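You operate a simulated robot arm through the tools that you are given. There is no shell and no other tool. Be economical: measure what you need, move in short steps, check, and stop when the job is done.

The job below is to be done with a simulated robot arm. You get a single attempt, and the scene is never put back.

TASK
Take the elevator card and leave it on the teal trolley top. Take the purple hand brush and put it on the shelf of the bagging stand. Take the blue dial gauge and put it on top of the yellow elevator bucket. Fetch the purple scouring pad and set it on the bagging bench. Take the orange spanner and put it on top of the green screen panel. Stack the blue lot can labelled "2.15" from the tool bench top on top of the blue lot can marked "5.05". Put the yellow lot can that says "8.65" from the tool bench top on the front of the side table and the yellow lot can labelled "3.45" on the grey pad. Do these in any order. Set down upright: elevator card, purple hand brush, blue dial gauge, purple scouring pad, yellow lot can.

Only the result counts: the job must be done as asked and must still hold three seconds after the hand-in. Knocking over, shifting, dropping, spilling or breaking anything else fails it.

THE ROBOT
A 7-joint arm with a two-finger parallel gripper on a trunk, on a base that drives. Base frame: it is fixed to the floor where the robot stands at the start and does not move with it; the origin is under the middle of the robot, x ahead of it, y to its left, z up. Readings come in m, rad, newtons and seconds.
With the tool pointing down near the work surface it reaches from about 0.1 to 0.58 m from the robot's upright axis, wherever it stands. Its first joint turns from -2.897 to 2.897 rad. Places, roughly: bagging bench [-2, -0.2, 0.8]; blue dial gauge [-1.5, 1, 0.75]; blue lot can [-1.25, -4.5, 1]; elevator card [0.5, 0, 0.25]; front of the side table (40x17 cm) [-4.2, -3.44, 0.84]; green screen panel [-5.5, -4.5, 0.75]; grey pad (8x8x2 cm) [-1.2, -4.6, 0.9]; orange spanner [-4, -2.5, 0.75]; purple hand brush (8x5x9 cm) [-1.7, -0.3, 0.9]; purple scouring pad (7x5x7 cm) [-3.1, -0.3, 0.6]; shelf of the bagging stand [-3.1, -0.2, 0.6]; teal trolley top [0.7, -1.2, 0.8]; yellow elevator bucket (12x9x8 cm) [-3.9, -3.4, 0.9]; yellow lot can [-1.5, -4.5, 1]. Payload 1.57 kg.
The tool frame sits at the grasp point between the pads (the TCP): z along the fingers, y along the line on which they close. The tips reach 0.03 m beyond it. The gripper opens to 0.08 m. The fingers are 0.017 m wide and 0.012 m thick; the gripper's body (0.04 by 0.082 m) begins 0.08 m behind the TCP.
Orientation is that of the tool frame in the base frame, as [roll, pitch, yaw] about the fixed x, y, z axes, in that order (R = Rz(yaw) Ry(pitch) Rx(roll)). With the fingers straight down and closing along the base's y, the tool's x points along the base's -x, its y along +y and its z along -z.

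THE INTERFACE
- The arm moves only by the tool jog_arm. Its argument "increments" is a list that holds one entry, the list of rows, each a list of 7 numbers: the shift along the tool's x, y, z in cm, then the turn, a rotation vector about the tool's x, y, z in rad, then the closure, from 0 (fully open) to 1 (shut). In form: [[[dx, dy, dz, wx, wy, wz, fingers], ...]]. A call has 1 to 20 rows; each row shifts and turns the commanded pose from where the row before left it, along the tool's axes as they then stand. A row lasts 0.2 s, in which the tool goes at most 0.05 m and 0.15 rad; a call with a longer step from one row to the next is refused whole, and so is a gripper value outside its range. A pose out of reach is approached as far as the arm can. The call stops where the force on the tool passes 40 N (or 10 N more than at its start, if that is more) or the arm is blocked; 0.2 s more then pass. Each finger travels about 0.072 m/s and halts on what it meets, pressing with about 28 N; the grip force reading is that of the motor and also rises with nothing between the fingers. The clock runs only during rows and for 0.2 s after the last one: add rows that do not move to give the fingers time. It gives the time, the measured TCP pose, the force on the tool (base axes), the opening and the grip force at its end, in the units of the frame above (readings bear some noise), with the torque about the TCP (base axes, N m) and any sound that the robot's microphone picked up, and new pictures: "views" is both (left out), scene, wrist or none.
- Cameras (640 x 400 px; columns grow to the right, rows downward): "scene" is now at [-0.027, 0.1035, 1.2372]; the picture's right is [-0.55, -0.84, 0.00], its down [-0.74, 0.48, -0.48] and it looks along [0.40, -0.26, -0.88] (base axes); focal length 277 px, centre (320, 200). "wrist" rides on the gripper at [0.072, -0.007, -0.122] in the tool frame; the picture's right is [0.09, 1.00, 0.00], its down [-0.84, 0.08, -0.54] and it looks along [-0.54, 0.05, 0.84] (tool axes); focal length 238 px, centre (320, 200).
- raise_lower(by): slides the trunk up (or, below 0, down) by that many m; the arm and the scene camera ride with it, the base frame stays. It gives what a move gives, with no picture.
- steer(legs): drives the robot by 1 to 6 legs, each [ahead, left, turn to the left] in m, m and rad, along the robot's own axes; the way and the turn of a leg run together, so that a leg with both is an arc; at most 1.5 m and 3.142 rad a leg. The arm and the cameras ride along, it lands a little off, and it stops where it bumps. It gives what a move gives, and a new picture of the scene camera.
- turn_head(pan, tilt): turns the head with the scene camera to pan (to the left, within 1.501 rad either way) and tilt (down, from -0.506 to 1.204), counted from straight ahead of the robot. It gives what a move gives, and a new picture of the scene camera.
- probe_pixels(camera, pixels): for up to 12 pixels [column, row] of the newest picture of that camera ("zoom" is the newest enlarged one), the place [x, y, z] in the base frame of the surface seen there, good to about 0.002 m. The clock stands still meanwhile.
- zoom(camera, box): a new picture of the part [left, top, right, bottom] of that camera's present view, enlarged. The clock stands still meanwhile.
- sign_off(): hands the job in; it is judged then, once.

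Work in short steps. Measure before you move; look again where a grasp or a placing could have gone wrong, and mend it. You have 322 turns and 360 pictures in all, those below and enlarged ones among them. Open the gripper and draw the arm clear of the work before you hand the job in, unless the task says otherwise; then end with one line.

The tools are called after "Call:" by a JSON object that holds its "op" and its "data". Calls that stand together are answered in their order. jog_arm: Moves the arm, as the interface text tells. Its arguments: {"type":"object","properties":{"increments":{"type":"array"},"views":{"type":"string","enum":["both","scene","wrist","none"]}},"required":["increments"]} The other tools are called the same way: raise_lower (by) slides the trunk up or down; steer (legs) drives the base; turn_head (pan, tilt) turns the head that bears the scene camera; probe_pixels (camera, pixels) gives the place of the surface under pixels of a picture; zoom (camera, box) takes an enlarged picture of a part of a camera's view; sign_off () hands the job in.

At the start:

```text
time: 0.0
eef_pos: [0.3841, -0.0092, 0.506]
orientation: [-3.139, 0.0, -3.14]
wrist_force: [-0.7, -0.1, 0.1]
ft_torque: [0.01, -0.02, 0.01]
width: 0.0801
gripper_force: 0.0
trunk travel left (down, up): [-0.075, 0.405]
robot x, y, heading: [-0.0, 0.0034, -0.003]
head pan, tilt: [-0.578, 1.07]
```

scene: 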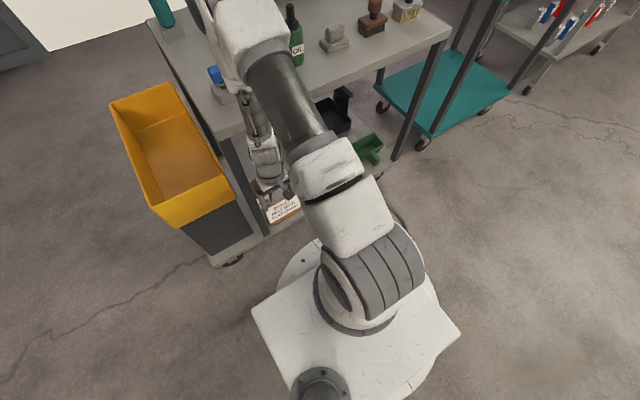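
wrist: 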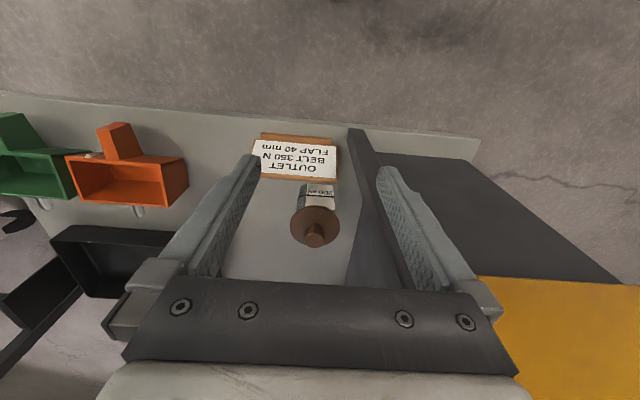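

The wrist picture shows a card near (296,158) with writing on a lower shelf. I zoom in and probe it.

Call:
{"op": "zoom", "data": {"camera": "wrist", "box": [220, 110, 400, 260]}}

Call:
{"op": "probe_pixels", "data": {"camera": "wrist", "pixels": [[296, 158], [262, 135], [337, 138], [262, 178], [337, 178], [315, 225], [320, 195], [240, 250], [360, 200], [400, 130], [200, 120], [360, 150]]}}

Call:
{"op": "zoom", "data": {"camera": "scene", "box": [200, 100, 420, 260]}}

```text
2.67 times, centred on (310, 185) of wrist
```

zoom: 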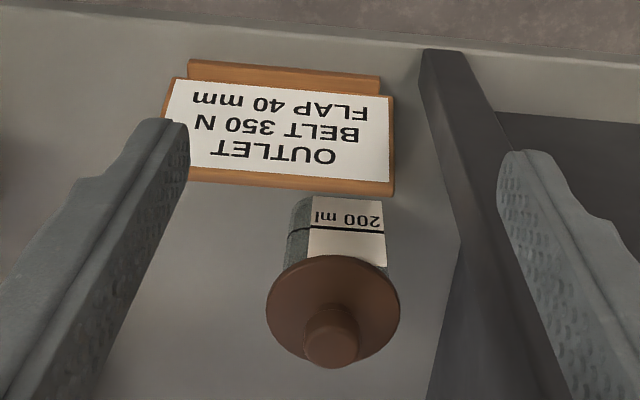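

```text
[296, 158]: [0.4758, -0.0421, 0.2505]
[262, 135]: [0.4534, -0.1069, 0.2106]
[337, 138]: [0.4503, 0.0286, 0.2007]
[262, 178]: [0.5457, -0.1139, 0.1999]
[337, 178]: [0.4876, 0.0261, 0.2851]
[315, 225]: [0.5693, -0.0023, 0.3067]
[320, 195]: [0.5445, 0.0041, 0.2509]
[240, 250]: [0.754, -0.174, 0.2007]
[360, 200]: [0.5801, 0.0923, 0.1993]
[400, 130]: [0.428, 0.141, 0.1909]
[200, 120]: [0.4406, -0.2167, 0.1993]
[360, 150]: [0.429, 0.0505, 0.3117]
```

```text
2.50 times, centred on (310, 180) of scene
```

zoom: 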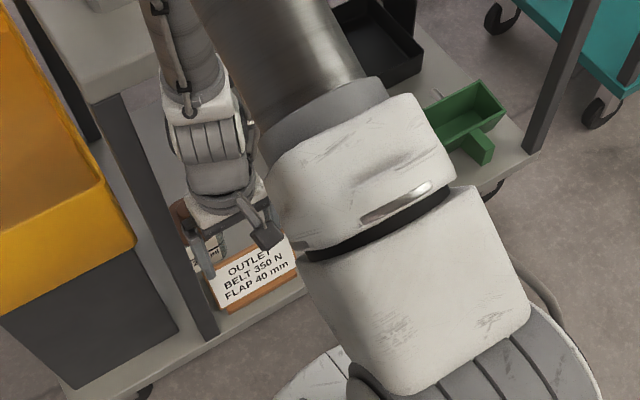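

The card is a tilted sign on a wooden foot, beside a stoppered bottle. I probe the scene picture for the table, card and trolley geometry.

Call:
{"op": "probe_pixels", "data": {"camera": "scene", "pixels": [[270, 222], [300, 207], [285, 208], [225, 130], [355, 65], [445, 35], [440, 90], [380, 80], [500, 90], [180, 60], [200, 110], [235, 262]]}}

Call:
{"op": "turn_head", "data": {"pan": -1.0, "tilt": 0.6}}

```text
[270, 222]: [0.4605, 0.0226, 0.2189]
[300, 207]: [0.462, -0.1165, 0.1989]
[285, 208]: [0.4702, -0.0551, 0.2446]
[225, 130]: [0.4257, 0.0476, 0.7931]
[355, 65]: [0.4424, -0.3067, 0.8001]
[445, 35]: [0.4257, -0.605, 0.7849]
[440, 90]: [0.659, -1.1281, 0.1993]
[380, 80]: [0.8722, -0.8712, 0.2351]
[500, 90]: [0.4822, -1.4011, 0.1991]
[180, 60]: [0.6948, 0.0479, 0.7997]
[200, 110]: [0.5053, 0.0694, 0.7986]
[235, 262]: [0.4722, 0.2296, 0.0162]
```

```text
time: 0.9
eef_pos: [0.3836, -0.0105, 0.5064]
orientation: [-3.14, -0.001, 3.141]
wrist_force: [0.1, -0.2, -0.2]
ft_torque: [0.01, 0.01, -0.02]
width: 0.08
gripper_force: 0.1
trunk travel left (down, up): [-0.075, 0.405]
robot x, y, heading: [0.0032, -0.002, -0.002]
head pan, tilt: [-1.0, 0.6]
```

scene: 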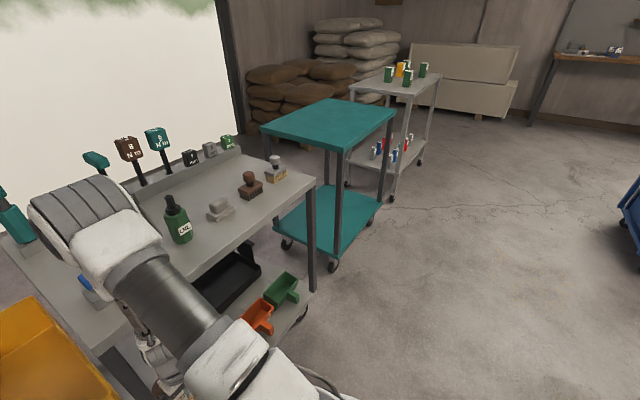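

The teal trolley (two-tier) stands beyond the bench. The card is under the bench top (front edge x≈0.426, z=0.80), so I take a closer wrist zoom on it to measure its shape.

Call:
{"op": "zoom", "data": {"camera": "wrist", "box": [240, 120, 368, 200]}}

Call:
{"op": "probe_pixels", "data": {"camera": "wrist", "pixels": [[300, 131], [300, 135], [300, 137], [300, 140], [300, 145], [300, 170], [300, 178], [300, 180], [300, 182], [300, 186], [268, 180], [290, 205]]}}

```text
5.00 times, centred on (304, 160) of wrist
```

zoom: 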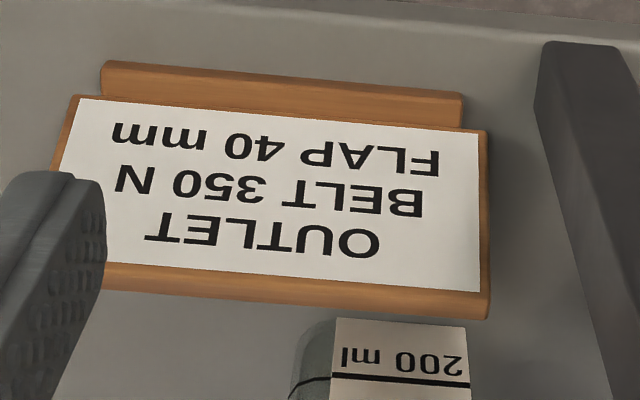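

```text
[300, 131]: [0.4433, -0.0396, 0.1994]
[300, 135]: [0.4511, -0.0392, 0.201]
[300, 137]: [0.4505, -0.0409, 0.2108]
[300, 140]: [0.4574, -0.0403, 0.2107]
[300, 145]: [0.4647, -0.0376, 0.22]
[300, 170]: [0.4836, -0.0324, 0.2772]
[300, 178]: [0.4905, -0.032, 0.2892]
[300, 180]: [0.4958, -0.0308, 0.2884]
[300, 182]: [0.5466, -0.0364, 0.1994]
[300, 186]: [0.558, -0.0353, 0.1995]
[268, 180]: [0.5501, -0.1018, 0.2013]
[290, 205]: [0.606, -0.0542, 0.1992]
```

The card leans back about 20° with its top edge at z≈0.289, x≈0.49, centred on y≈-0.045. I turn the tool 90° so the fingers close along x, and go down in front of the bench edge first.

Call:
{"op": "jog_arm", "data": {"increments": [[[0, 0, 1.4, 0, 0, -0.1428, 0], [0, 0, 1.4, 0, 0, -0.1428, 0], [0, 0, 1.4, 0, 0, -0.1428, 0], [0, 0, 1.4, 0, 0, -0.1428, 0], [0, 0, 1.4, 0, 0, -0.1428, 0], [0, 0, 1.4, 0, 0, -0.1428, 0], [0, 0, 1.4, 0, 0, -0.1428, 0], [0, 0, 1.4, 0, 0, -0.1428, 0], [0, 0, 1.4, 0, 0, -0.1428, 0], [0, 0, 1.4, 0, 0, -0.1428, 0], [0, 0, 1.4, 0, 0, -0.1428, 0], [2, 0, 0, 0, 0, 0, 0], [2, 0, 0, 0, 0, 0, 0], [0, 0, 0, 0, 0, 0, 0]]], "views": "both"}}

```text
time: 3.9
eef_pos: [0.3826, -0.0457, 0.3553]
orientation: [-3.134, -0.002, -1.562]
wrist_force: [0.2, 0.6, 0.1]
ft_torque: [-0.01, -0.01, -0.02]
width: 0.0803
gripper_force: 0.1
trunk travel left (down, up): [-0.075, 0.405]
robot x, y, heading: [-0.0021, 0.0004, 0.0]
head pan, tilt: [-1.0, 0.6]
```

scene: 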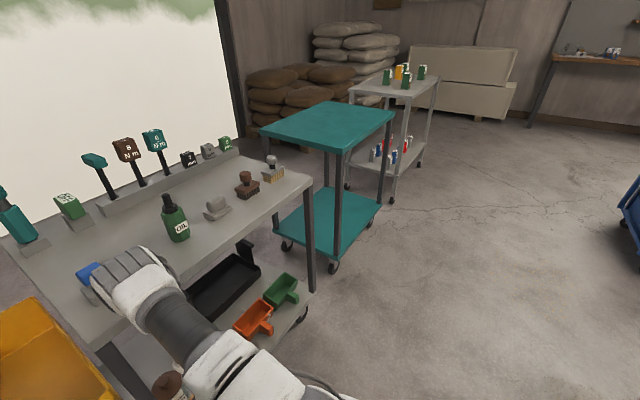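
wrist: 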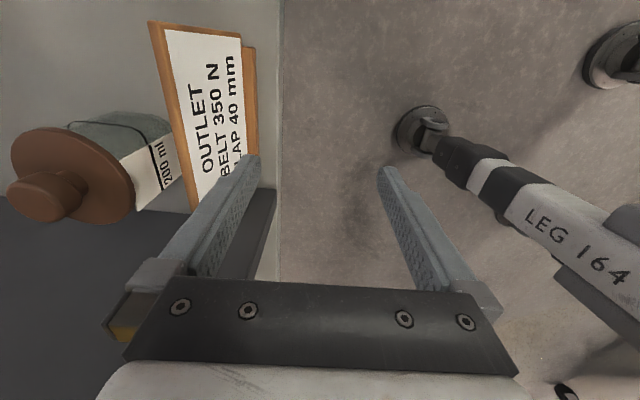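

Before going under the bench top, I check how near the arm's links are to its edge.

Call:
{"op": "probe_pixels", "data": {"camera": "scene", "pixels": [[120, 265], [150, 270], [175, 305], [110, 300], [125, 320], [190, 330], [230, 370], [150, 345]]}}

```text
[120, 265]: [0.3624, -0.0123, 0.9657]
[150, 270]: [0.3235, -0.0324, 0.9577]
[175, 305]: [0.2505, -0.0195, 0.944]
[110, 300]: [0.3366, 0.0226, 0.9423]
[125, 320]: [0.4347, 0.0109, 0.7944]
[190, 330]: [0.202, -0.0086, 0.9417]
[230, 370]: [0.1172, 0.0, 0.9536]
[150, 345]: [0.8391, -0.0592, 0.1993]
```

The elbow is right at the bench's front edge, so going forward from here would strike it. I back the base up 12 cm and lower the trunk so the arm reaches in flatter beneath the top.

Call:
{"op": "steer", "data": {"legs": [[-0.12, 0, 0]]}}

Call:
{"op": "jog_arm", "data": {"increments": [[[0, -2, -1, 0, 0, 0, 0], [0, -2, -1, 0, 0, 0, 0], [0, -2, -1, 0, 0, 0, 0], [0, -2, -1, 0, 0, 0, 0], [0, 0, -1, 0, 0, 0, 0]]], "views": "none"}}

Call:
{"op": "raise_lower", "data": {"by": -0.065}}

```text
time: 5.4
eef_pos: [0.2622, -0.0485, 0.3522]
orientation: [3.141, -0.001, -1.565]
wrist_force: [-0.3, 0.3, 0.3]
ft_torque: [0.01, 0.01, -0.01]
width: 0.0798
gripper_force: 0.1
trunk travel left (down, up): [-0.075, 0.405]
robot x, y, heading: [-0.1212, 0.0002, 0.002]
head pan, tilt: [-1.0, 0.6]
```

scene: 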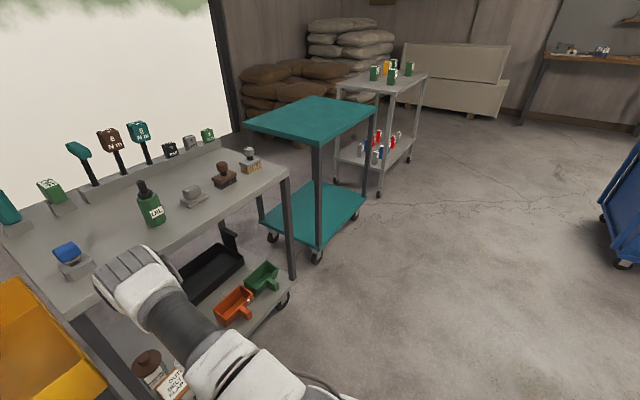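

```text
time: 6.6
eef_pos: [0.3413, -0.0501, 0.4023]
orientation: [3.141, -0.001, -1.565]
wrist_force: [0.2, -0.6, 0.4]
ft_torque: [0.01, 0.0, 0.02]
width: 0.0801
gripper_force: 0.0
trunk travel left (down, up): [-0.075, 0.405]
robot x, y, heading: [-0.1183, 0.0005, 0.006]
head pan, tilt: [-1.0, 0.6]
```

```text
time: 7.6
eef_pos: [0.3413, -0.0487, 0.3372]
orientation: [-3.141, -0.002, -1.565]
wrist_force: [0.3, -0.3, 0.7]
ft_torque: [0.0, 0.01, 0.02]
width: 0.0802
gripper_force: 0.0
trunk travel left (down, up): [-0.01, 0.47]
robot x, y, heading: [-0.1187, 0.0003, 0.002]
head pan, tilt: [-1.0, 0.6]
```

I move in over the card top with a 15° back tilt and a hover at z≈0.345.

Call:
{"op": "jog_arm", "data": {"increments": [[[0, -2, -0.5, 0, 0, 0, 0.2], [0, -2, -0.5, 0, 0, 0, 0.2], [0, -2, 0, 0, 0, 0, 0.2], [0, -2, 0, 0, 0, 0, 0.2], [0, -2, 0, 0, 0, 0, 0.2], [0, -2, 0, 0, 0, 0, 0.2], [0, -2, 0, 0, 0, 0, 0.2], [0, -2, 0, 0, 0, 0, 0.2], [0, 0, 0, -0.13, 0, 0, 0.2], [0, 0, 0, -0.13, 0, 0, 0.2], [0, 0, 0, 0, 0, 0, 0.2]]]}}

```text
time: 10.0
eef_pos: [0.5017, -0.0484, 0.3444]
orientation: [2.948, 0.002, -1.566]
wrist_force: [0.2, 0.0, -0.1]
ft_torque: [-0.01, 0.01, 0.0]
width: 0.0638
gripper_force: 0.0
out of reach, approached as far as the arm can: row 10
trunk travel left (down, up): [-0.01, 0.47]
robot x, y, heading: [-0.1202, 0.002, 0.002]
head pan, tilt: [-1.0, 0.6]
```

scene: 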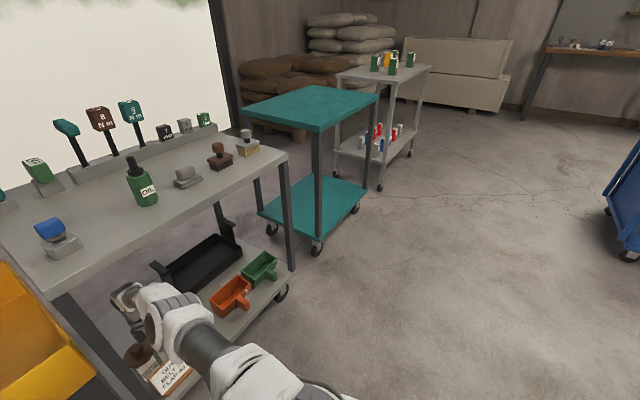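
wrist: 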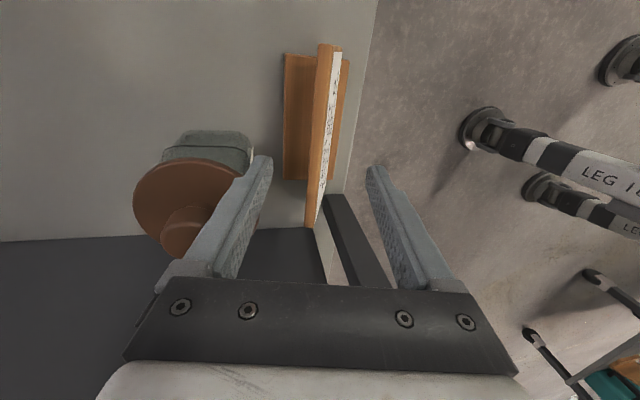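

Tilt reached about 11°, which is enough. I probe the stopper and the card top to be sure the rear finger clears the bottle.

Call:
{"op": "probe_pixels", "data": {"camera": "wrist", "pixels": [[235, 180], [190, 165], [175, 230], [222, 145], [250, 155], [324, 100], [318, 150], [314, 200], [312, 222], [321, 60], [330, 100], [325, 150]]}}

```text
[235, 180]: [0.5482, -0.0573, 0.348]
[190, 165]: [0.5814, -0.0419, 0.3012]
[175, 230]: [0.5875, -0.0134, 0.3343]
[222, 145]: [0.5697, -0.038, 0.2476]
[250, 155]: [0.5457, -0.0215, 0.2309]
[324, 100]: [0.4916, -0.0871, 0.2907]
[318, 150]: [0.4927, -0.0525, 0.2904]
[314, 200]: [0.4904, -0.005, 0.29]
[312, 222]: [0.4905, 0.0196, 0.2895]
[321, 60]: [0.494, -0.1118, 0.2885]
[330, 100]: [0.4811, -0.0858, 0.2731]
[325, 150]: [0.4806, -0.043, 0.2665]
```

Card top centre is at x≈0.493; going 8 cm along the tool z puts the TCP at about (0.486, 0.266). I shift 1.2 cm to the right, away from the bottle, and descend.

Call:
{"op": "jog_arm", "data": {"increments": [[[1.2, 0, 0, 0, 0, 0, 0.2], [0, 0, 1.5, 0, 0, 0, 0.2], [0, 0, 1.5, 0, 0, 0, 0.2], [0, 0, 1.5, 0, 0, 0, 0.2], [0, 0, 1.5, 0, 0, 0, 0.2], [0, 0, 1, 0, 0, 0, 0.2], [0, 0, 1, 0, 0, 0, 0.2], [0, 0, 0, 0, 0, 0, 0.2]]]}}

```text
time: 11.8
eef_pos: [0.4709, -0.0628, 0.2769]
orientation: [2.945, -0.002, -1.565]
wrist_force: [-0.6, -0.7, 0.3]
ft_torque: [0.06, 0.0, 0.0]
width: 0.064
gripper_force: 0.0
out of reach, approached as far as the arm can: row 3, 5, 7
trunk travel left (down, up): [-0.01, 0.47]
robot x, y, heading: [-0.1228, -0.0025, 0.004]
head pan, tilt: [-1.0, 0.6]
```

scene: 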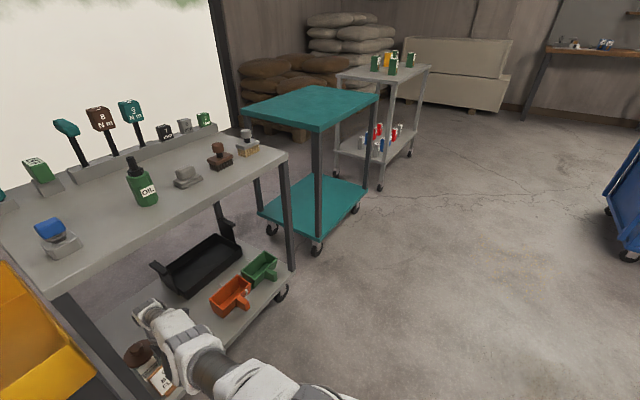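
wrist: 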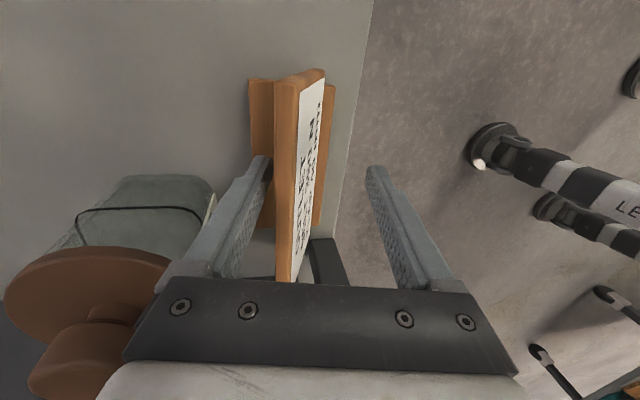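

The fingers straddle the card but the TCP sits 1.8 cm too near. The base itself can carry it forward, which also eases the reach limit.

Call:
{"op": "steer", "data": {"legs": [[0.018, 0, 0]]}}

```text
time: 12.6
eef_pos: [0.4892, -0.0626, 0.2755]
orientation: [2.946, -0.001, -1.566]
wrist_force: [1.1, 0.1, -0.7]
ft_torque: [-0.01, 0.0, -0.02]
width: 0.0641
gripper_force: 0.0
trunk travel left (down, up): [-0.01, 0.47]
robot x, y, heading: [-0.1012, -0.0048, 0.011]
head pan, tilt: [-1.0, 0.6]
```

scene: 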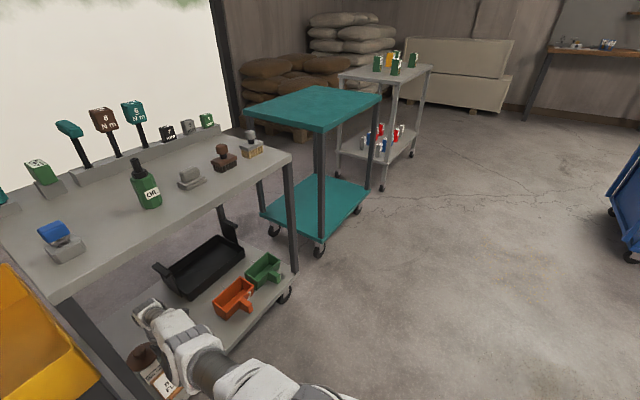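

Centred now (x 0.489, z 0.2755). I go 1 cm lower and close.

Call:
{"op": "jog_arm", "data": {"increments": [[[0, 0, 0.8, 0, 0, 0, 0.2], [0, 0, 0, 0, 0, 0, 0.5], [0, 0, 0, 0, 0, 0, 0.8], [0, 0, 0, 0, 0, 0, 1], [0, 0, 0, 0, 0, 0, 1], [0, 0, 0, 0, 0, 0, 1]]], "views": "wrist"}}

```text
time: 14.0
eef_pos: [0.4861, -0.064, 0.2704]
orientation: [2.95, -0.003, -1.564]
wrist_force: [0.4, -0.1, 13.6]
ft_torque: [0.0, 0.28, -0.03]
width: 0.0096
gripper_force: 28.0
trunk travel left (down, up): [-0.01, 0.47]
robot x, y, heading: [-0.1026, -0.0033, 0.007]
head pan, tilt: [-1.0, 0.6]
```

wrist: 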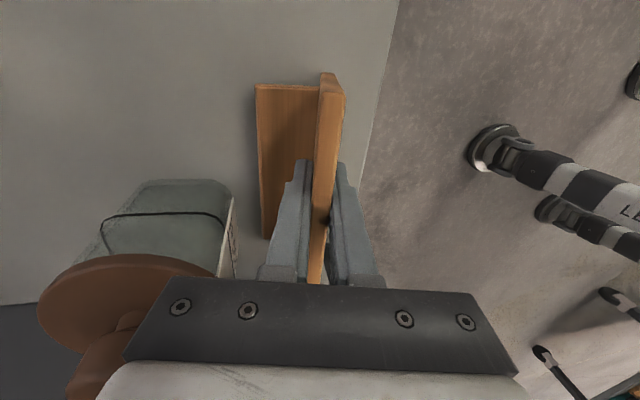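

Gripped (9.6 mm). I lift 5 cm straight up with a slight retreat, then draw back out from under the bench.

Call:
{"op": "jog_arm", "data": {"increments": [[[0, 0.3, -1, 0, 0, 0, 1], [0, 0.5, -1.5, 0, 0, 0, 1], [0, 0.5, -1.5, 0, 0, 0, 1], [0, 0.5, -1.5, 0, 0, 0, 1], [0, 2, 0, 0, 0, 0, 1], [0, 2, 0, 0, 0, 0, 1], [0, 2, 0, 0, 0, 0, 1], [0, 2, 0, 0, 0, 0, 1], [0, 2, 0, 0, 0, 0, 1], [0, 2, 0, 0, 0, 0, 1], [0, 2, 0, 0, 0, 0, 1], [0, 2, 0, 0, 0, 0, 1], [0, 0, 0, 0, 0, 0, 1]]]}}

```text
time: 16.8
eef_pos: [0.3221, -0.064, 0.3544]
orientation: [2.947, -0.002, -1.566]
wrist_force: [-0.2, -0.5, -1.1]
ft_torque: [-0.04, -0.02, 0.0]
width: 0.0093
gripper_force: 27.7
trunk travel left (down, up): [-0.01, 0.47]
robot x, y, heading: [-0.1048, 0.0012, 0.004]
head pan, tilt: [-1.0, 0.6]
```

scene: 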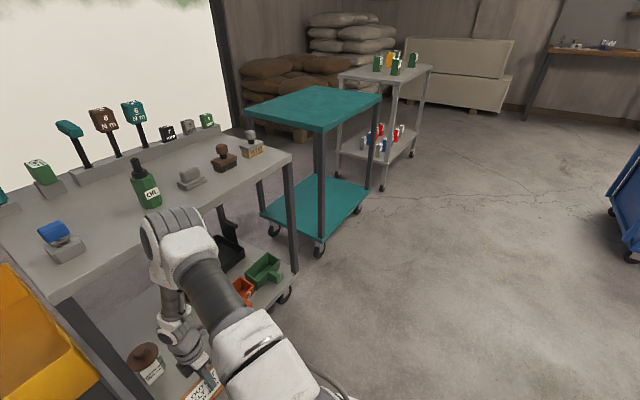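
wrist: 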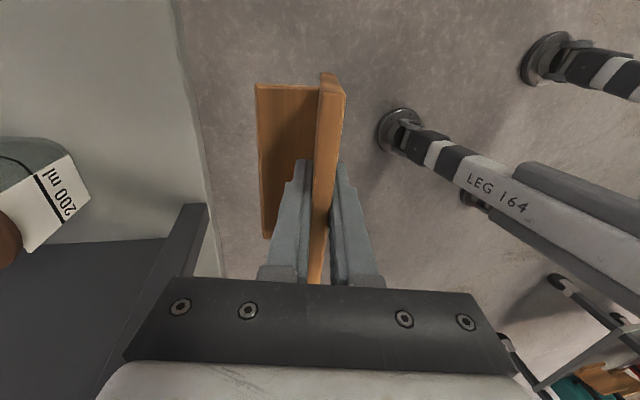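

Card is held and free. I probe the teal top's corners before driving there.

Call:
{"op": "probe_pixels", "data": {"camera": "scene", "pixels": [[250, 107], [318, 126], [375, 95], [318, 88], [320, 105], [320, 245], [375, 63], [340, 80]]}}

Call:
{"op": "steer", "data": {"legs": [[-0.25, 0, 0]]}}

```text
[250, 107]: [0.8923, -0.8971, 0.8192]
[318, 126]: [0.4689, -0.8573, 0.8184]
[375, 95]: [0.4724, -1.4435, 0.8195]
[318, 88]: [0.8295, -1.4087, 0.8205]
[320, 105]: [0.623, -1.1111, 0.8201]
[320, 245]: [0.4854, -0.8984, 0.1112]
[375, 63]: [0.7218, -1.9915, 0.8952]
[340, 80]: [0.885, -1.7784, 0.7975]
```

```text
time: 19.1
eef_pos: [0.0671, -0.0644, 0.3549]
orientation: [2.945, -0.002, -1.569]
wrist_force: [1.2, 0.2, 0.2]
ft_torque: [-0.05, -0.01, 0.02]
width: 0.0094
gripper_force: 27.7
trunk travel left (down, up): [-0.01, 0.47]
robot x, y, heading: [-0.3606, -0.0014, 0.003]
head pan, tilt: [-1.0, 0.6]
```

scene: 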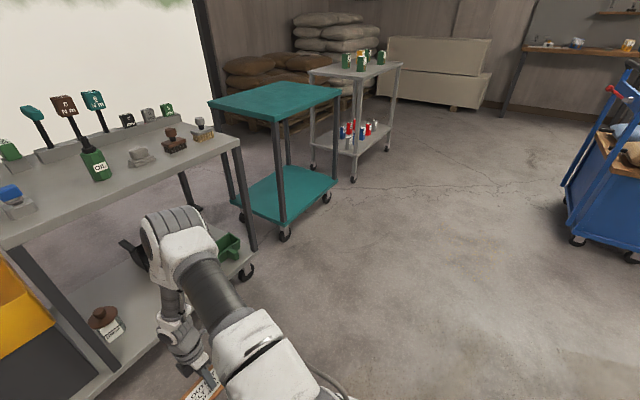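

Top is x 0.47–0.89, y −0.86–−1.44, z 0.82. I raise the trunk, then drive right and forward to it with the card held high.

Call:
{"op": "raise_lower", "data": {"by": 0.45}}

Call:
{"op": "jog_arm", "data": {"increments": [[[0, 0.6, -3, 0, 0, 0, 1], [0, 0.6, -3, 0, 0, 0, 1], [0, 0.6, -3, 0, 0, 0, 1], [0, 0.6, -3, 0, 0, 0, 1], [0, 0.6, -3, 0, 0, 0, 1], [0, 0, 0, 0, 0, 0, 1]]], "views": "none"}}

Call:
{"op": "steer", "data": {"legs": [[0, -1.1, 0], [0.4, 0, 0]]}}

Call:
{"op": "turn_head", "data": {"pan": -0.3, "tilt": 0.9}}

```text
refused: 0.45 is not a number from -0.4 to 0.4
```

```text
time: 20.5
eef_pos: [0.0658, -0.0669, 0.5085]
orientation: [2.947, 0.0, -1.568]
wrist_force: [0.0, -0.2, -1.4]
ft_torque: [-0.04, 0.0, -0.03]
width: 0.0096
gripper_force: 28.4
trunk travel left (down, up): [-0.01, 0.47]
robot x, y, heading: [-0.3579, -0.0033, 0.006]
head pan, tilt: [-1.0, 0.6]
```

```text
time: 31.1
eef_pos: [0.3852, -1.1487, 0.5008]
orientation: [2.907, 0.006, -1.572]
wrist_force: [-0.1, -0.4, -0.4]
ft_torque: [-0.01, -0.02, -0.02]
width: 0.0094
gripper_force: 27.9
trunk travel left (down, up): [-0.01, 0.47]
robot x, y, heading: [-0.0183, -1.0837, -0.003]
head pan, tilt: [-1.0, 0.6]
stopped in leg 2: the robot was blocked; the commanded pose is now the measured one
```

scene: 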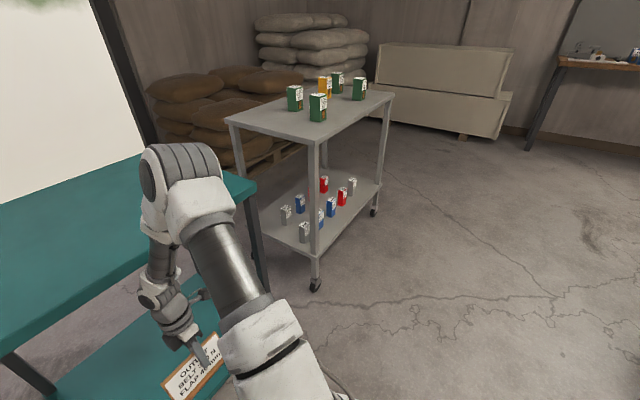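

```text
time: 32.2
eef_pos: [0.3896, -1.1489, 0.5026]
orientation: [2.911, 0.005, -1.569]
wrist_force: [-0.8, 0.5, -1.2]
ft_torque: [-0.02, -0.01, 0.0]
width: 0.0095
gripper_force: 27.8
trunk travel left (down, up): [-0.01, 0.47]
robot x, y, heading: [-0.0189, -1.082, -0.002]
head pan, tilt: [-0.3, 0.901]
```

scene: 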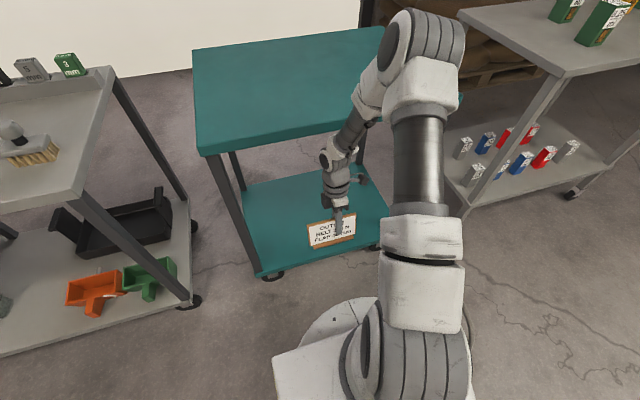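

The trunk raise was refused, and the arm then met the trolley's edge. I check whether the trolley moved, then back away (and won't batch dependent moves again).

Call:
{"op": "probe_pixels", "data": {"camera": "scene", "pixels": [[200, 152], [250, 138], [320, 122], [194, 50], [260, 100], [262, 272]]}}

Call:
{"op": "steer", "data": {"legs": [[-0.25, 0, 0]]}}

```text
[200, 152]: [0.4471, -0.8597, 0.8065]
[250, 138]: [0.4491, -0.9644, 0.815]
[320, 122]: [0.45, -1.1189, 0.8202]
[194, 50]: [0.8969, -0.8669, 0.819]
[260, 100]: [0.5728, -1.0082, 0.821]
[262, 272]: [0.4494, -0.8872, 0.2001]
```

```text
time: 34.5
eef_pos: [0.1397, -1.1478, 0.5014]
orientation: [2.919, 0.001, -1.566]
wrist_force: [0.1, -0.3, -1.1]
ft_torque: [0.01, 0.0, 0.03]
width: 0.0094
gripper_force: 27.9
trunk travel left (down, up): [-0.01, 0.47]
robot x, y, heading: [-0.2705, -1.0827, 0.008]
head pan, tilt: [-0.3, 0.901]
```

scene: 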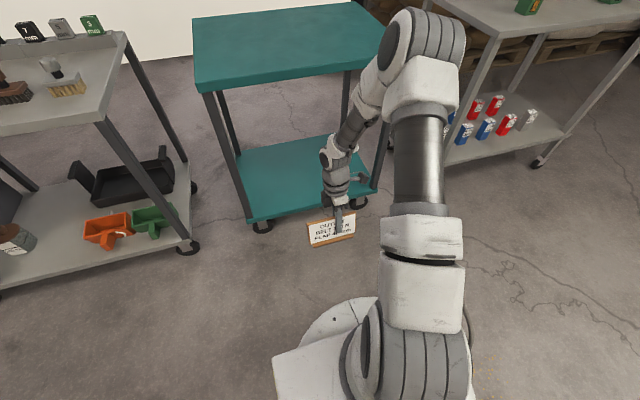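

The trolley edge still runs straight at x≈0.45, so it has not visibly moved. Now I raise the trunk by 0.4.

Call:
{"op": "raise_lower", "data": {"by": 0.4}}

```text
time: 38.3
eef_pos: [0.1387, -1.1478, 0.9023]
orientation: [2.92, 0.003, -1.567]
wrist_force: [-0.6, 0.1, -0.4]
ft_torque: [0.03, -0.04, -0.01]
width: 0.0096
gripper_force: 27.6
trunk travel left (down, up): [-0.41, 0.07]
robot x, y, heading: [-0.2731, -1.0835, 0.002]
head pan, tilt: [-0.3, 0.901]
```

I jog up 8 cm more and look at the held card to judge its foot angle.

Call:
{"op": "jog_arm", "data": {"increments": [[[0, 0.6, -2.7, 0, 0, 0, 1], [0, 0.6, -2.7, 0, 0, 0, 1], [0, 0.6, -2.7, 0, 0, 0, 1], [0, 0, 0, 0, 0, 0, 1]]], "views": "both"}}

Call:
{"op": "zoom", "data": {"camera": "scene", "box": [260, 180, 400, 268]}}

```text
time: 39.3
eef_pos: [0.1386, -1.1477, 0.9872]
orientation: [2.918, 0.001, -1.567]
wrist_force: [0.0, 1.4, -0.6]
ft_torque: [-0.01, 0.02, 0.01]
width: 0.0094
gripper_force: 28.3
trunk travel left (down, up): [-0.41, 0.07]
robot x, y, heading: [-0.2754, -1.079, 0.0]
head pan, tilt: [-0.3, 0.901]
```

scene: 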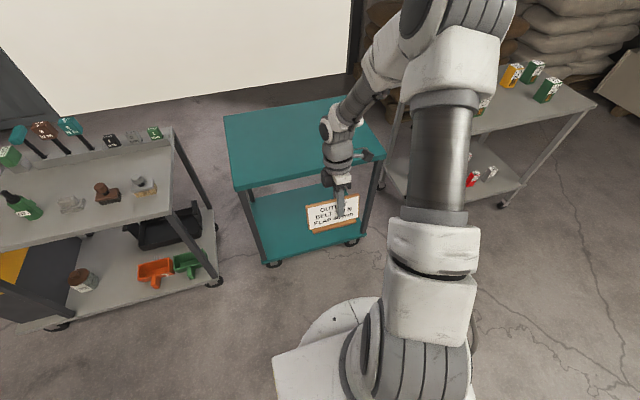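
wrist: 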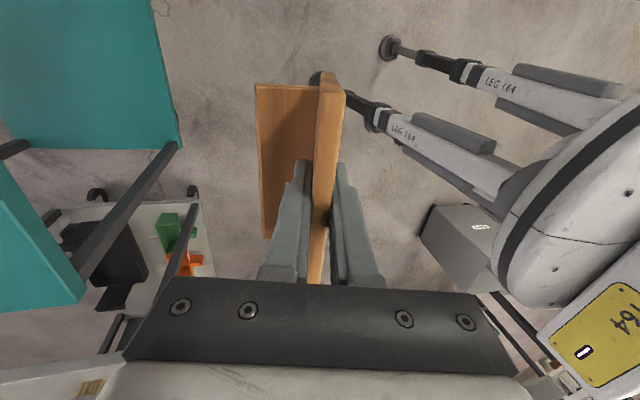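

```text
4.55 times, centred on (330, 224) of scene
```

zoom: 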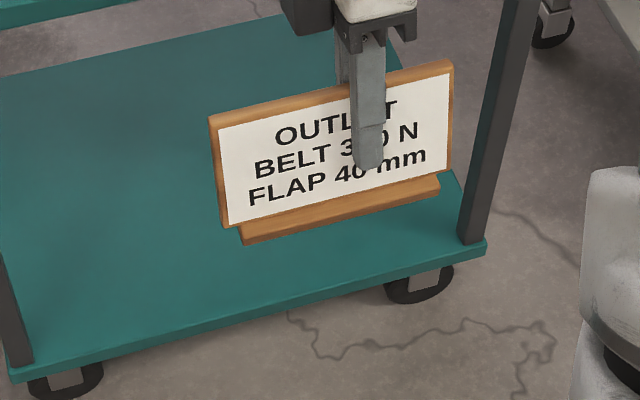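

I probe the held card's face and foot for its true tilt.

Call:
{"op": "probe_pixels", "data": {"camera": "zoom", "pixels": [[290, 108], [300, 203], [420, 80], [425, 170], [240, 122], [250, 218], [340, 212], [340, 203], [345, 217], [260, 238], [435, 192], [430, 186]]}}

```text
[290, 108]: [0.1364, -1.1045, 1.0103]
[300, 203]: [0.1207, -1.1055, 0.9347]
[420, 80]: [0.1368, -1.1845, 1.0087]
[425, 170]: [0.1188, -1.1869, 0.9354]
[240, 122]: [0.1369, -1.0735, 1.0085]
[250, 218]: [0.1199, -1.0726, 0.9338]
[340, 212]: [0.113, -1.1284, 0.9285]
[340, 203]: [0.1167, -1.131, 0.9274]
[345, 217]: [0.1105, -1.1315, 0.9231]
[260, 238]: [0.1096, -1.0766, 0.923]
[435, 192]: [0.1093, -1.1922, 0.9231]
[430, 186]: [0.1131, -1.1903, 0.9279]
```

The card leans 0.225 rad with the fingers; its natural lean is about 0.345, so I will add 0.12 rad. First I drive forward 0.32 m with the card well above the top.

Call:
{"op": "steer", "data": {"legs": [[0.32, 0, 0]]}}

```text
time: 42.0
eef_pos: [0.4629, -1.1426, 0.9867]
orientation: [2.921, 0.001, -1.56]
wrist_force: [0.3, 0.3, -0.7]
ft_torque: [-0.02, 0.01, -0.02]
width: 0.0094
gripper_force: 27.7
trunk travel left (down, up): [-0.41, 0.07]
robot x, y, heading: [0.0534, -1.0816, 0.008]
head pan, tilt: [-0.3, 0.901]
```

scene: 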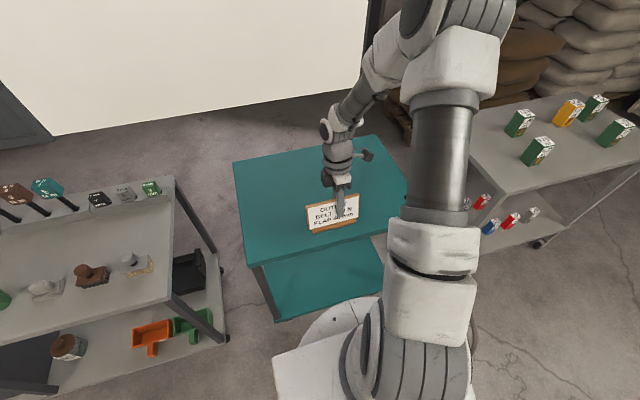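

Clear over the top. I move forward 10 cm, add the tilt, and descend to a little above contact.

Call:
{"op": "jog_arm", "data": {"increments": [[[0, -2.44, -0.54, 0, 0, 0, 1], [0, -2.44, -0.54, 0, 0, 0, 1], [0, -2.44, -0.54, 0, 0, 0, 1], [0, -2.44, -0.54, 0, 0, 0, 1], [0, 0, 0, -0.122, 0, 0, 1], [0, -0.54, 1.51, 0, 0, 0, 1], [0, -0.54, 1.51, 0, 0, 0, 1], [0, -0.54, 1.51, 0, 0, 0, 1], [0, -0.54, 1.51, 0, 0, 0, 1], [0, 0, 0, 0, 0, 0, 1]]], "views": "both"}}

Call:
{"op": "zoom", "data": {"camera": "scene", "box": [260, 140, 420, 240]}}

```text
time: 44.2
eef_pos: [0.5629, -1.1413, 0.92]
orientation: [2.797, 0.001, -1.56]
wrist_force: [0.1, 0.0, -1.0]
ft_torque: [-0.04, -0.02, 0.01]
width: 0.0094
gripper_force: 28.1
trunk travel left (down, up): [-0.41, 0.07]
robot x, y, heading: [0.0514, -1.0785, 0.008]
head pan, tilt: [-0.3, 0.901]
```

scene: 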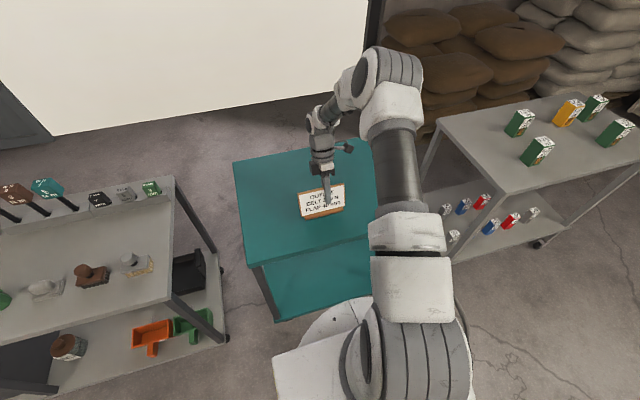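
wrist: 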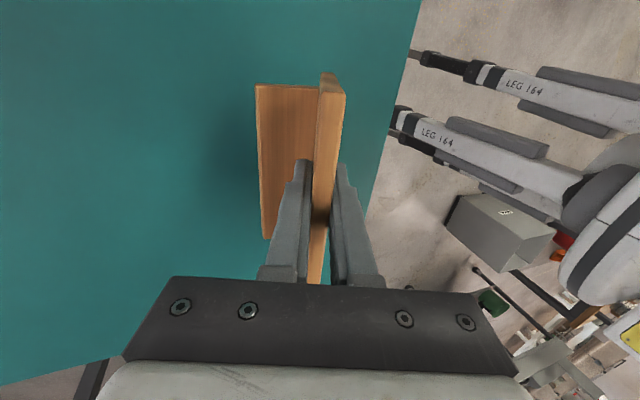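

```text
4.00 times, centred on (340, 190) of scene
```

zoom: 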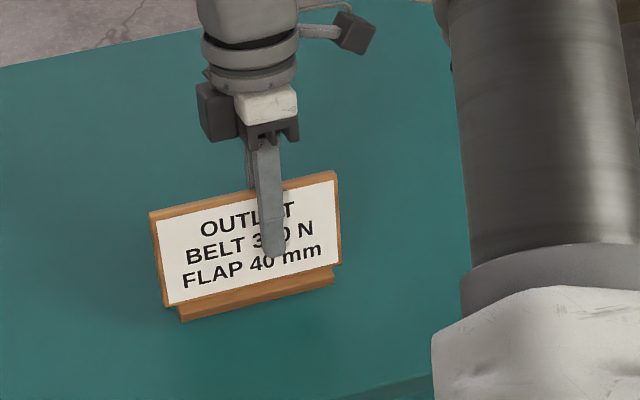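

I lower gently about 3 cm in 4 mm rows, watching the force.

Call:
{"op": "jog_arm", "data": {"increments": [[[0, -0.17, 0.47, 0, 0, 0, 1], [0, -0.17, 0.47, 0, 0, 0, 1], [0, -0.17, 0.47, 0, 0, 0, 1], [0, -0.17, 0.47, 0, 0, 0, 1], [0, -0.1, 0.28, 0, 0, 0, 1], [0, 0, 0, 0, 0, 0, 1]]], "views": "none"}}

Call:
{"op": "zoom", "data": {"camera": "scene", "box": [280, 160, 376, 220]}}

Call:
{"op": "probe_pixels", "data": {"camera": "zoom", "pixels": [[250, 150], [250, 180], [250, 300], [250, 320], [250, 330], [250, 340], [250, 350], [250, 360], [250, 370], [250, 390]]}}

```text
time: 45.6
eef_pos: [0.5624, -1.1404, 0.8986]
orientation: [2.798, 0.002, -1.56]
wrist_force: [0.7, 0.6, -1.5]
ft_torque: [0.01, 0.01, 0.03]
width: 0.0095
gripper_force: 28.2
trunk travel left (down, up): [-0.41, 0.07]
robot x, y, heading: [0.0499, -1.0802, 0.007]
head pan, tilt: [-0.3, 0.901]
```

```text
6.67 times, centred on (328, 190) of scene
```

zoom: 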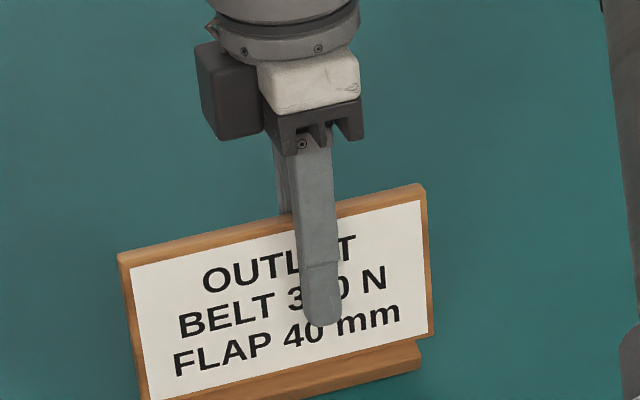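

```text
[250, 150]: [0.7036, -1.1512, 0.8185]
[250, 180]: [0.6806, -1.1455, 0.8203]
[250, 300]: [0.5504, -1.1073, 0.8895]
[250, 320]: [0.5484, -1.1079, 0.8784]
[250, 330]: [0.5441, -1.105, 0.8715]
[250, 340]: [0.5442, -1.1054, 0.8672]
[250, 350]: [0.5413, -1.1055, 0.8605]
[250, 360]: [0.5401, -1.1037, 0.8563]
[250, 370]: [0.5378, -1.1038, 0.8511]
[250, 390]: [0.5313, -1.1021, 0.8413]
```

Foot top reads about 0.84, with 0.831 expected at rest. I go down about 10 mm more in fine rows.

Call:
{"op": "jog_arm", "data": {"increments": [[[0, -0.085, 0.235, 0, 0, 0, 1], [0, -0.085, 0.235, 0, 0, 0, 1], [0, -0.05, 0.14, 0, 0, 0, 1], [0, 0, 0, 0, 0, 0, 1]]], "views": "none"}}

Call:
{"op": "jog_arm", "data": {"increments": [[[0, -0.05, 0.14, 0, 0, 0, 1], [0, 0, 0, 0, 0, 0, 1]]], "views": "none"}}

Call:
{"op": "zoom", "data": {"camera": "scene", "box": [280, 160, 376, 220]}}

```text
time: 46.6
eef_pos: [0.5633, -1.1412, 0.8927]
orientation: [2.797, 0.0, -1.56]
wrist_force: [-0.2, -1.2, -1.2]
ft_torque: [-0.01, 0.01, 0.02]
width: 0.0094
gripper_force: 27.8
trunk travel left (down, up): [-0.41, 0.07]
robot x, y, heading: [0.0529, -1.0791, 0.014]
head pan, tilt: [-0.3, 0.901]
```

```text
time: 47.2
eef_pos: [0.5619, -1.1402, 0.8916]
orientation: [2.797, 0.002, -1.561]
wrist_force: [-0.2, 0.7, -1.1]
ft_torque: [0.0, -0.01, -0.02]
width: 0.0094
gripper_force: 28.3
trunk travel left (down, up): [-0.41, 0.07]
robot x, y, heading: [0.0496, -1.0835, 0.017]
head pan, tilt: [-0.3, 0.901]
```

```text
6.67 times, centred on (328, 190) of scene
```

zoom: 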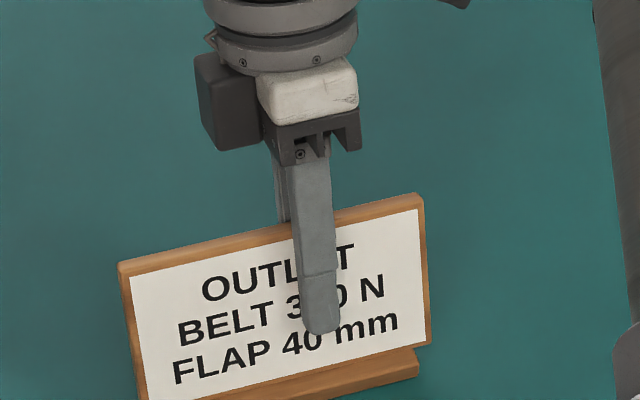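

Still no contact, so I keep descending in 1.5 mm rows.

Call:
{"op": "jog_arm", "data": {"increments": [[[0, -0.05, 0.14, 0, 0, 0, 1], [0, -0.05, 0.14, 0, 0, 0, 1], [0, 0, 0, 0, 0, 0, 1]]], "views": "none"}}

Call:
{"op": "jog_arm", "data": {"increments": [[[0, -0.05, 0.14, 0, 0, 0, 1], [0, -0.05, 0.14, 0, 0, 0, 1], [0, 0, 0, 0, 0, 0, 1]]], "views": "none"}}

```text
time: 48.0
eef_pos: [0.562, -1.1401, 0.8878]
orientation: [2.798, 0.002, -1.562]
wrist_force: [-0.8, -0.5, -0.9]
ft_torque: [-0.02, -0.01, 0.0]
width: 0.0095
gripper_force: 28.3
trunk travel left (down, up): [-0.41, 0.07]
robot x, y, heading: [0.0507, -1.0827, 0.01]
head pan, tilt: [-0.3, 0.901]
```

```text
time: 48.8
eef_pos: [0.5634, -1.1393, 0.886]
orientation: [2.799, 0.002, -1.561]
wrist_force: [-1.5, 1.0, 6.5]
ft_torque: [-0.37, 0.31, -0.08]
width: 0.0097
gripper_force: 27.9
trunk travel left (down, up): [-0.41, 0.07]
robot x, y, heading: [0.0469, -1.0789, 0.007]
head pan, tilt: [-0.3, 0.901]
```

Contact at 6.5 N. I open the fingers and withdraw along the tool axis.

Call:
{"op": "jog_arm", "data": {"increments": [[[0, 0, 0, 0, 0, 0, 0.7], [0, 0, 0, 0, 0, 0, 0.45], [0, 0, 0, 0, 0, 0, 0.45], [0, 0, -2, 0, 0, 0, 0.45], [0, 0, -2, 0, 0, 0, 0.45], [0, 0, -2, 0, 0, 0, 0.45], [0, 0, -2, 0, 0, 0, 0.45], [0, 0, -2, 0, 0, 0, 0.3], [0, 0, 0, 0, 0, 0, 0]]], "views": "both"}}

Call:
{"op": "zoom", "data": {"camera": "scene", "box": [270, 150, 390, 225]}}

```text
time: 50.8
eef_pos: [0.5976, -1.1417, 0.9783]
orientation: [2.798, 0.001, -1.558]
wrist_force: [0.4, 0.0, 0.1]
ft_torque: [0.0, -0.01, -0.01]
width: 0.0799
gripper_force: 0.1
trunk travel left (down, up): [-0.41, 0.07]
robot x, y, heading: [0.0483, -1.0781, 0.007]
head pan, tilt: [-0.3, 0.901]
```

scene: 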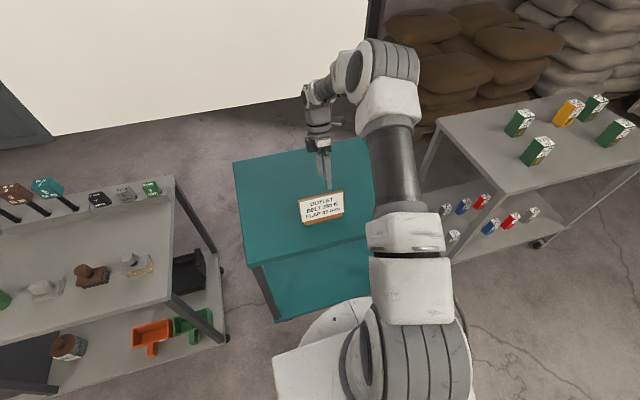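
wrist: 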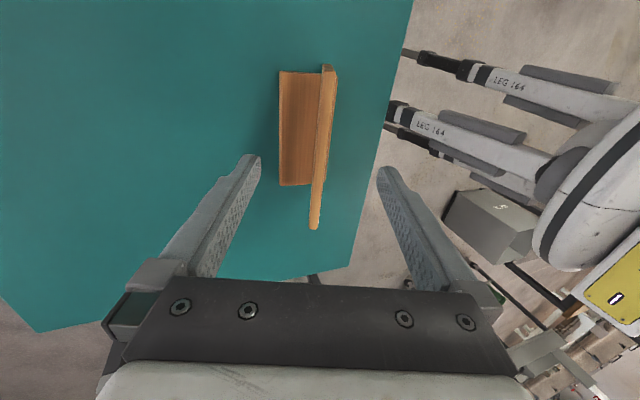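

```text
5.33 times, centred on (330, 188) of scene
```

zoom: 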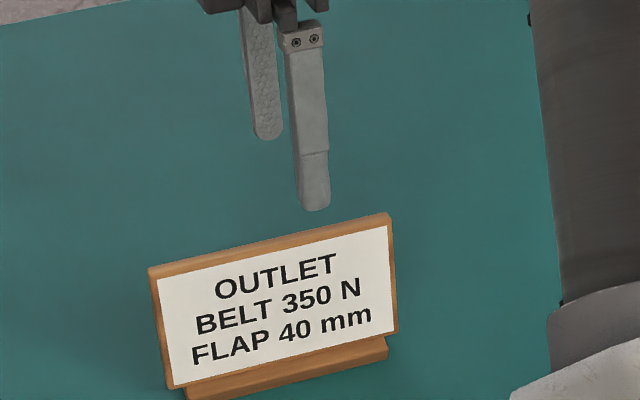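

The card stands upright and free. I lift a bit, then back off and turn round toward the bagging bench.

Call:
{"op": "jog_arm", "data": {"increments": [[[0, 0, -2, 0.17, 0, 0, 0], [0, 0, -2, 0.17, 0, 0, 0]]], "views": "none"}}

Call:
{"op": "jog_arm", "data": {"increments": [[[0, 0, -2, 0.115, 0, 0, 0], [0, 0, -2, 0.115, 0, 0, 0], [0, 0, -1, 0.115, 0, 0, 0]]], "views": "none"}}

Call:
{"op": "steer", "data": {"legs": [[-0.55, 0, 0], [0, 0, 3.14]]}}

```text
refused: row 1 steps farther than a row can; nothing moved
```

```text
time: 51.6
eef_pos: [0.6106, -1.1404, 1.0289]
orientation: [-3.139, 0.001, -1.56]
wrist_force: [0.8, 0.3, 0.0]
ft_torque: [-0.05, 0.02, 0.02]
width: 0.0799
gripper_force: 0.0
trunk travel left (down, up): [-0.41, 0.07]
robot x, y, heading: [0.0496, -1.0774, 0.008]
head pan, tilt: [-0.3, 0.901]
```

```text
time: 65.7
eef_pos: [-1.0451, -1.0527, 1.0289]
orientation: [-3.141, 0.001, 1.632]
wrist_force: [0.6, 0.9, -0.9]
ft_torque: [-0.04, -0.02, 0.0]
width: 0.0801
gripper_force: 0.2
trunk travel left (down, up): [-0.41, 0.07]
robot x, y, heading: [-0.4825, -1.0837, -3.078]
head pan, tilt: [-0.3, 0.901]
```

scene: 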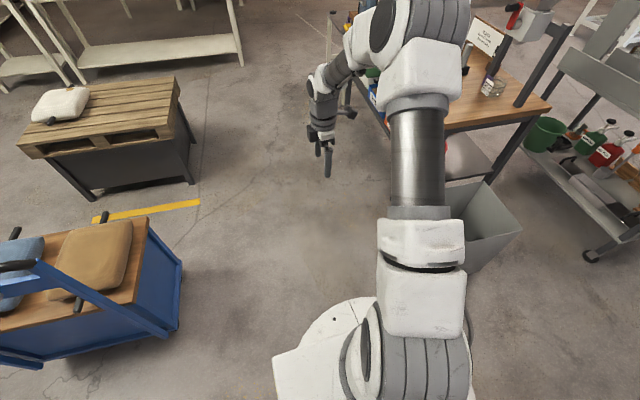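

Now facing −x. I look around to the right (bagging bench) and ahead.

Call:
{"op": "turn_head", "data": {"pan": -0.8, "tilt": 0.5}}

Call:
{"op": "probe_pixels", "data": {"camera": "scene", "pixels": [[20, 20]]}}

Call:
{"op": "turn_head", "data": {"pan": 0.1, "tilt": 0.4}}

```text
time: 66.7
eef_pos: [-1.0439, -1.0532, 1.0276]
orientation: [-3.14, 0.002, 1.634]
wrist_force: [-0.8, 0.0, 0.5]
ft_torque: [-0.03, -0.04, -0.02]
width: 0.0799
gripper_force: 0.0
trunk travel left (down, up): [-0.41, 0.07]
robot x, y, heading: [-0.4844, -1.0817, -3.076]
head pan, tilt: [-0.799, 0.499]
```

scene: 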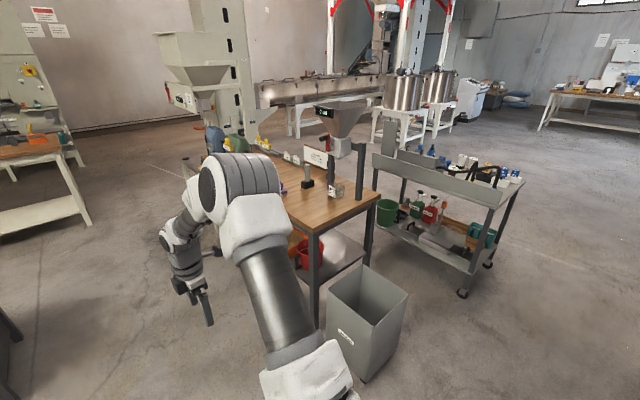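

```text
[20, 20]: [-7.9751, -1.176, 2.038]
```

```text
time: 67.8
eef_pos: [-1.0442, -1.054, 1.0285]
orientation: [-3.139, 0.002, 1.633]
wrist_force: [0.7, 0.0, -0.5]
ft_torque: [0.0, -0.02, 0.01]
width: 0.08
gripper_force: 0.1
trunk travel left (down, up): [-0.41, 0.07]
robot x, y, heading: [-0.4846, -1.0832, -3.08]
head pan, tilt: [0.099, 0.4]
```

scene: 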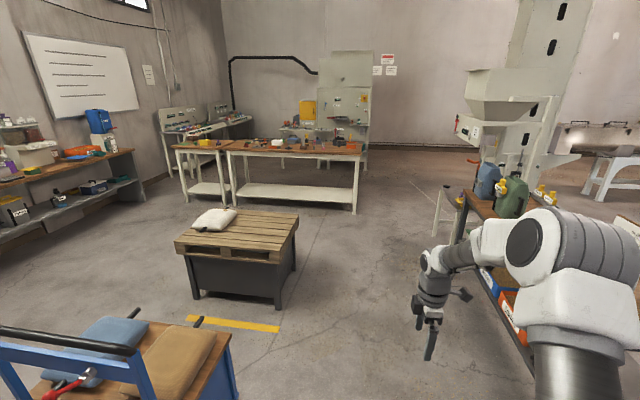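

I probe the layout here: pallet bench, blue cart, far tables and the bagging bench's near edge.

Call:
{"op": "probe_pixels", "data": {"camera": "scene", "pixels": [[278, 258], [298, 215], [180, 245], [195, 295], [235, 340], [210, 345], [360, 155], [230, 150], [350, 210], [310, 112], [185, 190], [445, 195]]}}

Call:
{"op": "turn_head", "data": {"pan": -0.9, "tilt": 0.7}}

```text
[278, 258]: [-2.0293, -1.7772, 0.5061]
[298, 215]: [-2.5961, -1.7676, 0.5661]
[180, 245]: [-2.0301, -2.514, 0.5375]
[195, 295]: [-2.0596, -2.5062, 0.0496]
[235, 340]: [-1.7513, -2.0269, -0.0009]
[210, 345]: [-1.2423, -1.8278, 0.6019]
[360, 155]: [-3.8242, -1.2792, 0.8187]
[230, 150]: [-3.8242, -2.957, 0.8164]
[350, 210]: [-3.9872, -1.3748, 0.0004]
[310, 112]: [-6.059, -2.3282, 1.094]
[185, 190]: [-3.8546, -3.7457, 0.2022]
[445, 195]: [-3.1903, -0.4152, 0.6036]
```

```text
time: 69.1
eef_pos: [-1.0453, -1.0542, 1.0279]
orientation: [3.141, 0.002, 1.633]
wrist_force: [-0.2, -0.4, 0.2]
ft_torque: [0.02, -0.02, -0.04]
width: 0.0801
gripper_force: 0.1
trunk travel left (down, up): [-0.41, 0.07]
robot x, y, heading: [-0.4809, -1.0837, -3.078]
head pan, tilt: [-0.901, 0.7]
```

scene: 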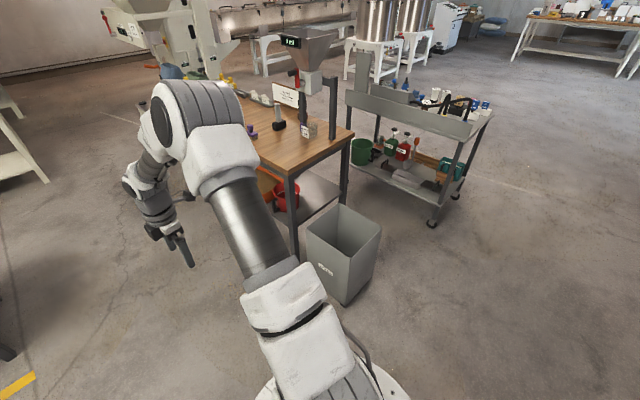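

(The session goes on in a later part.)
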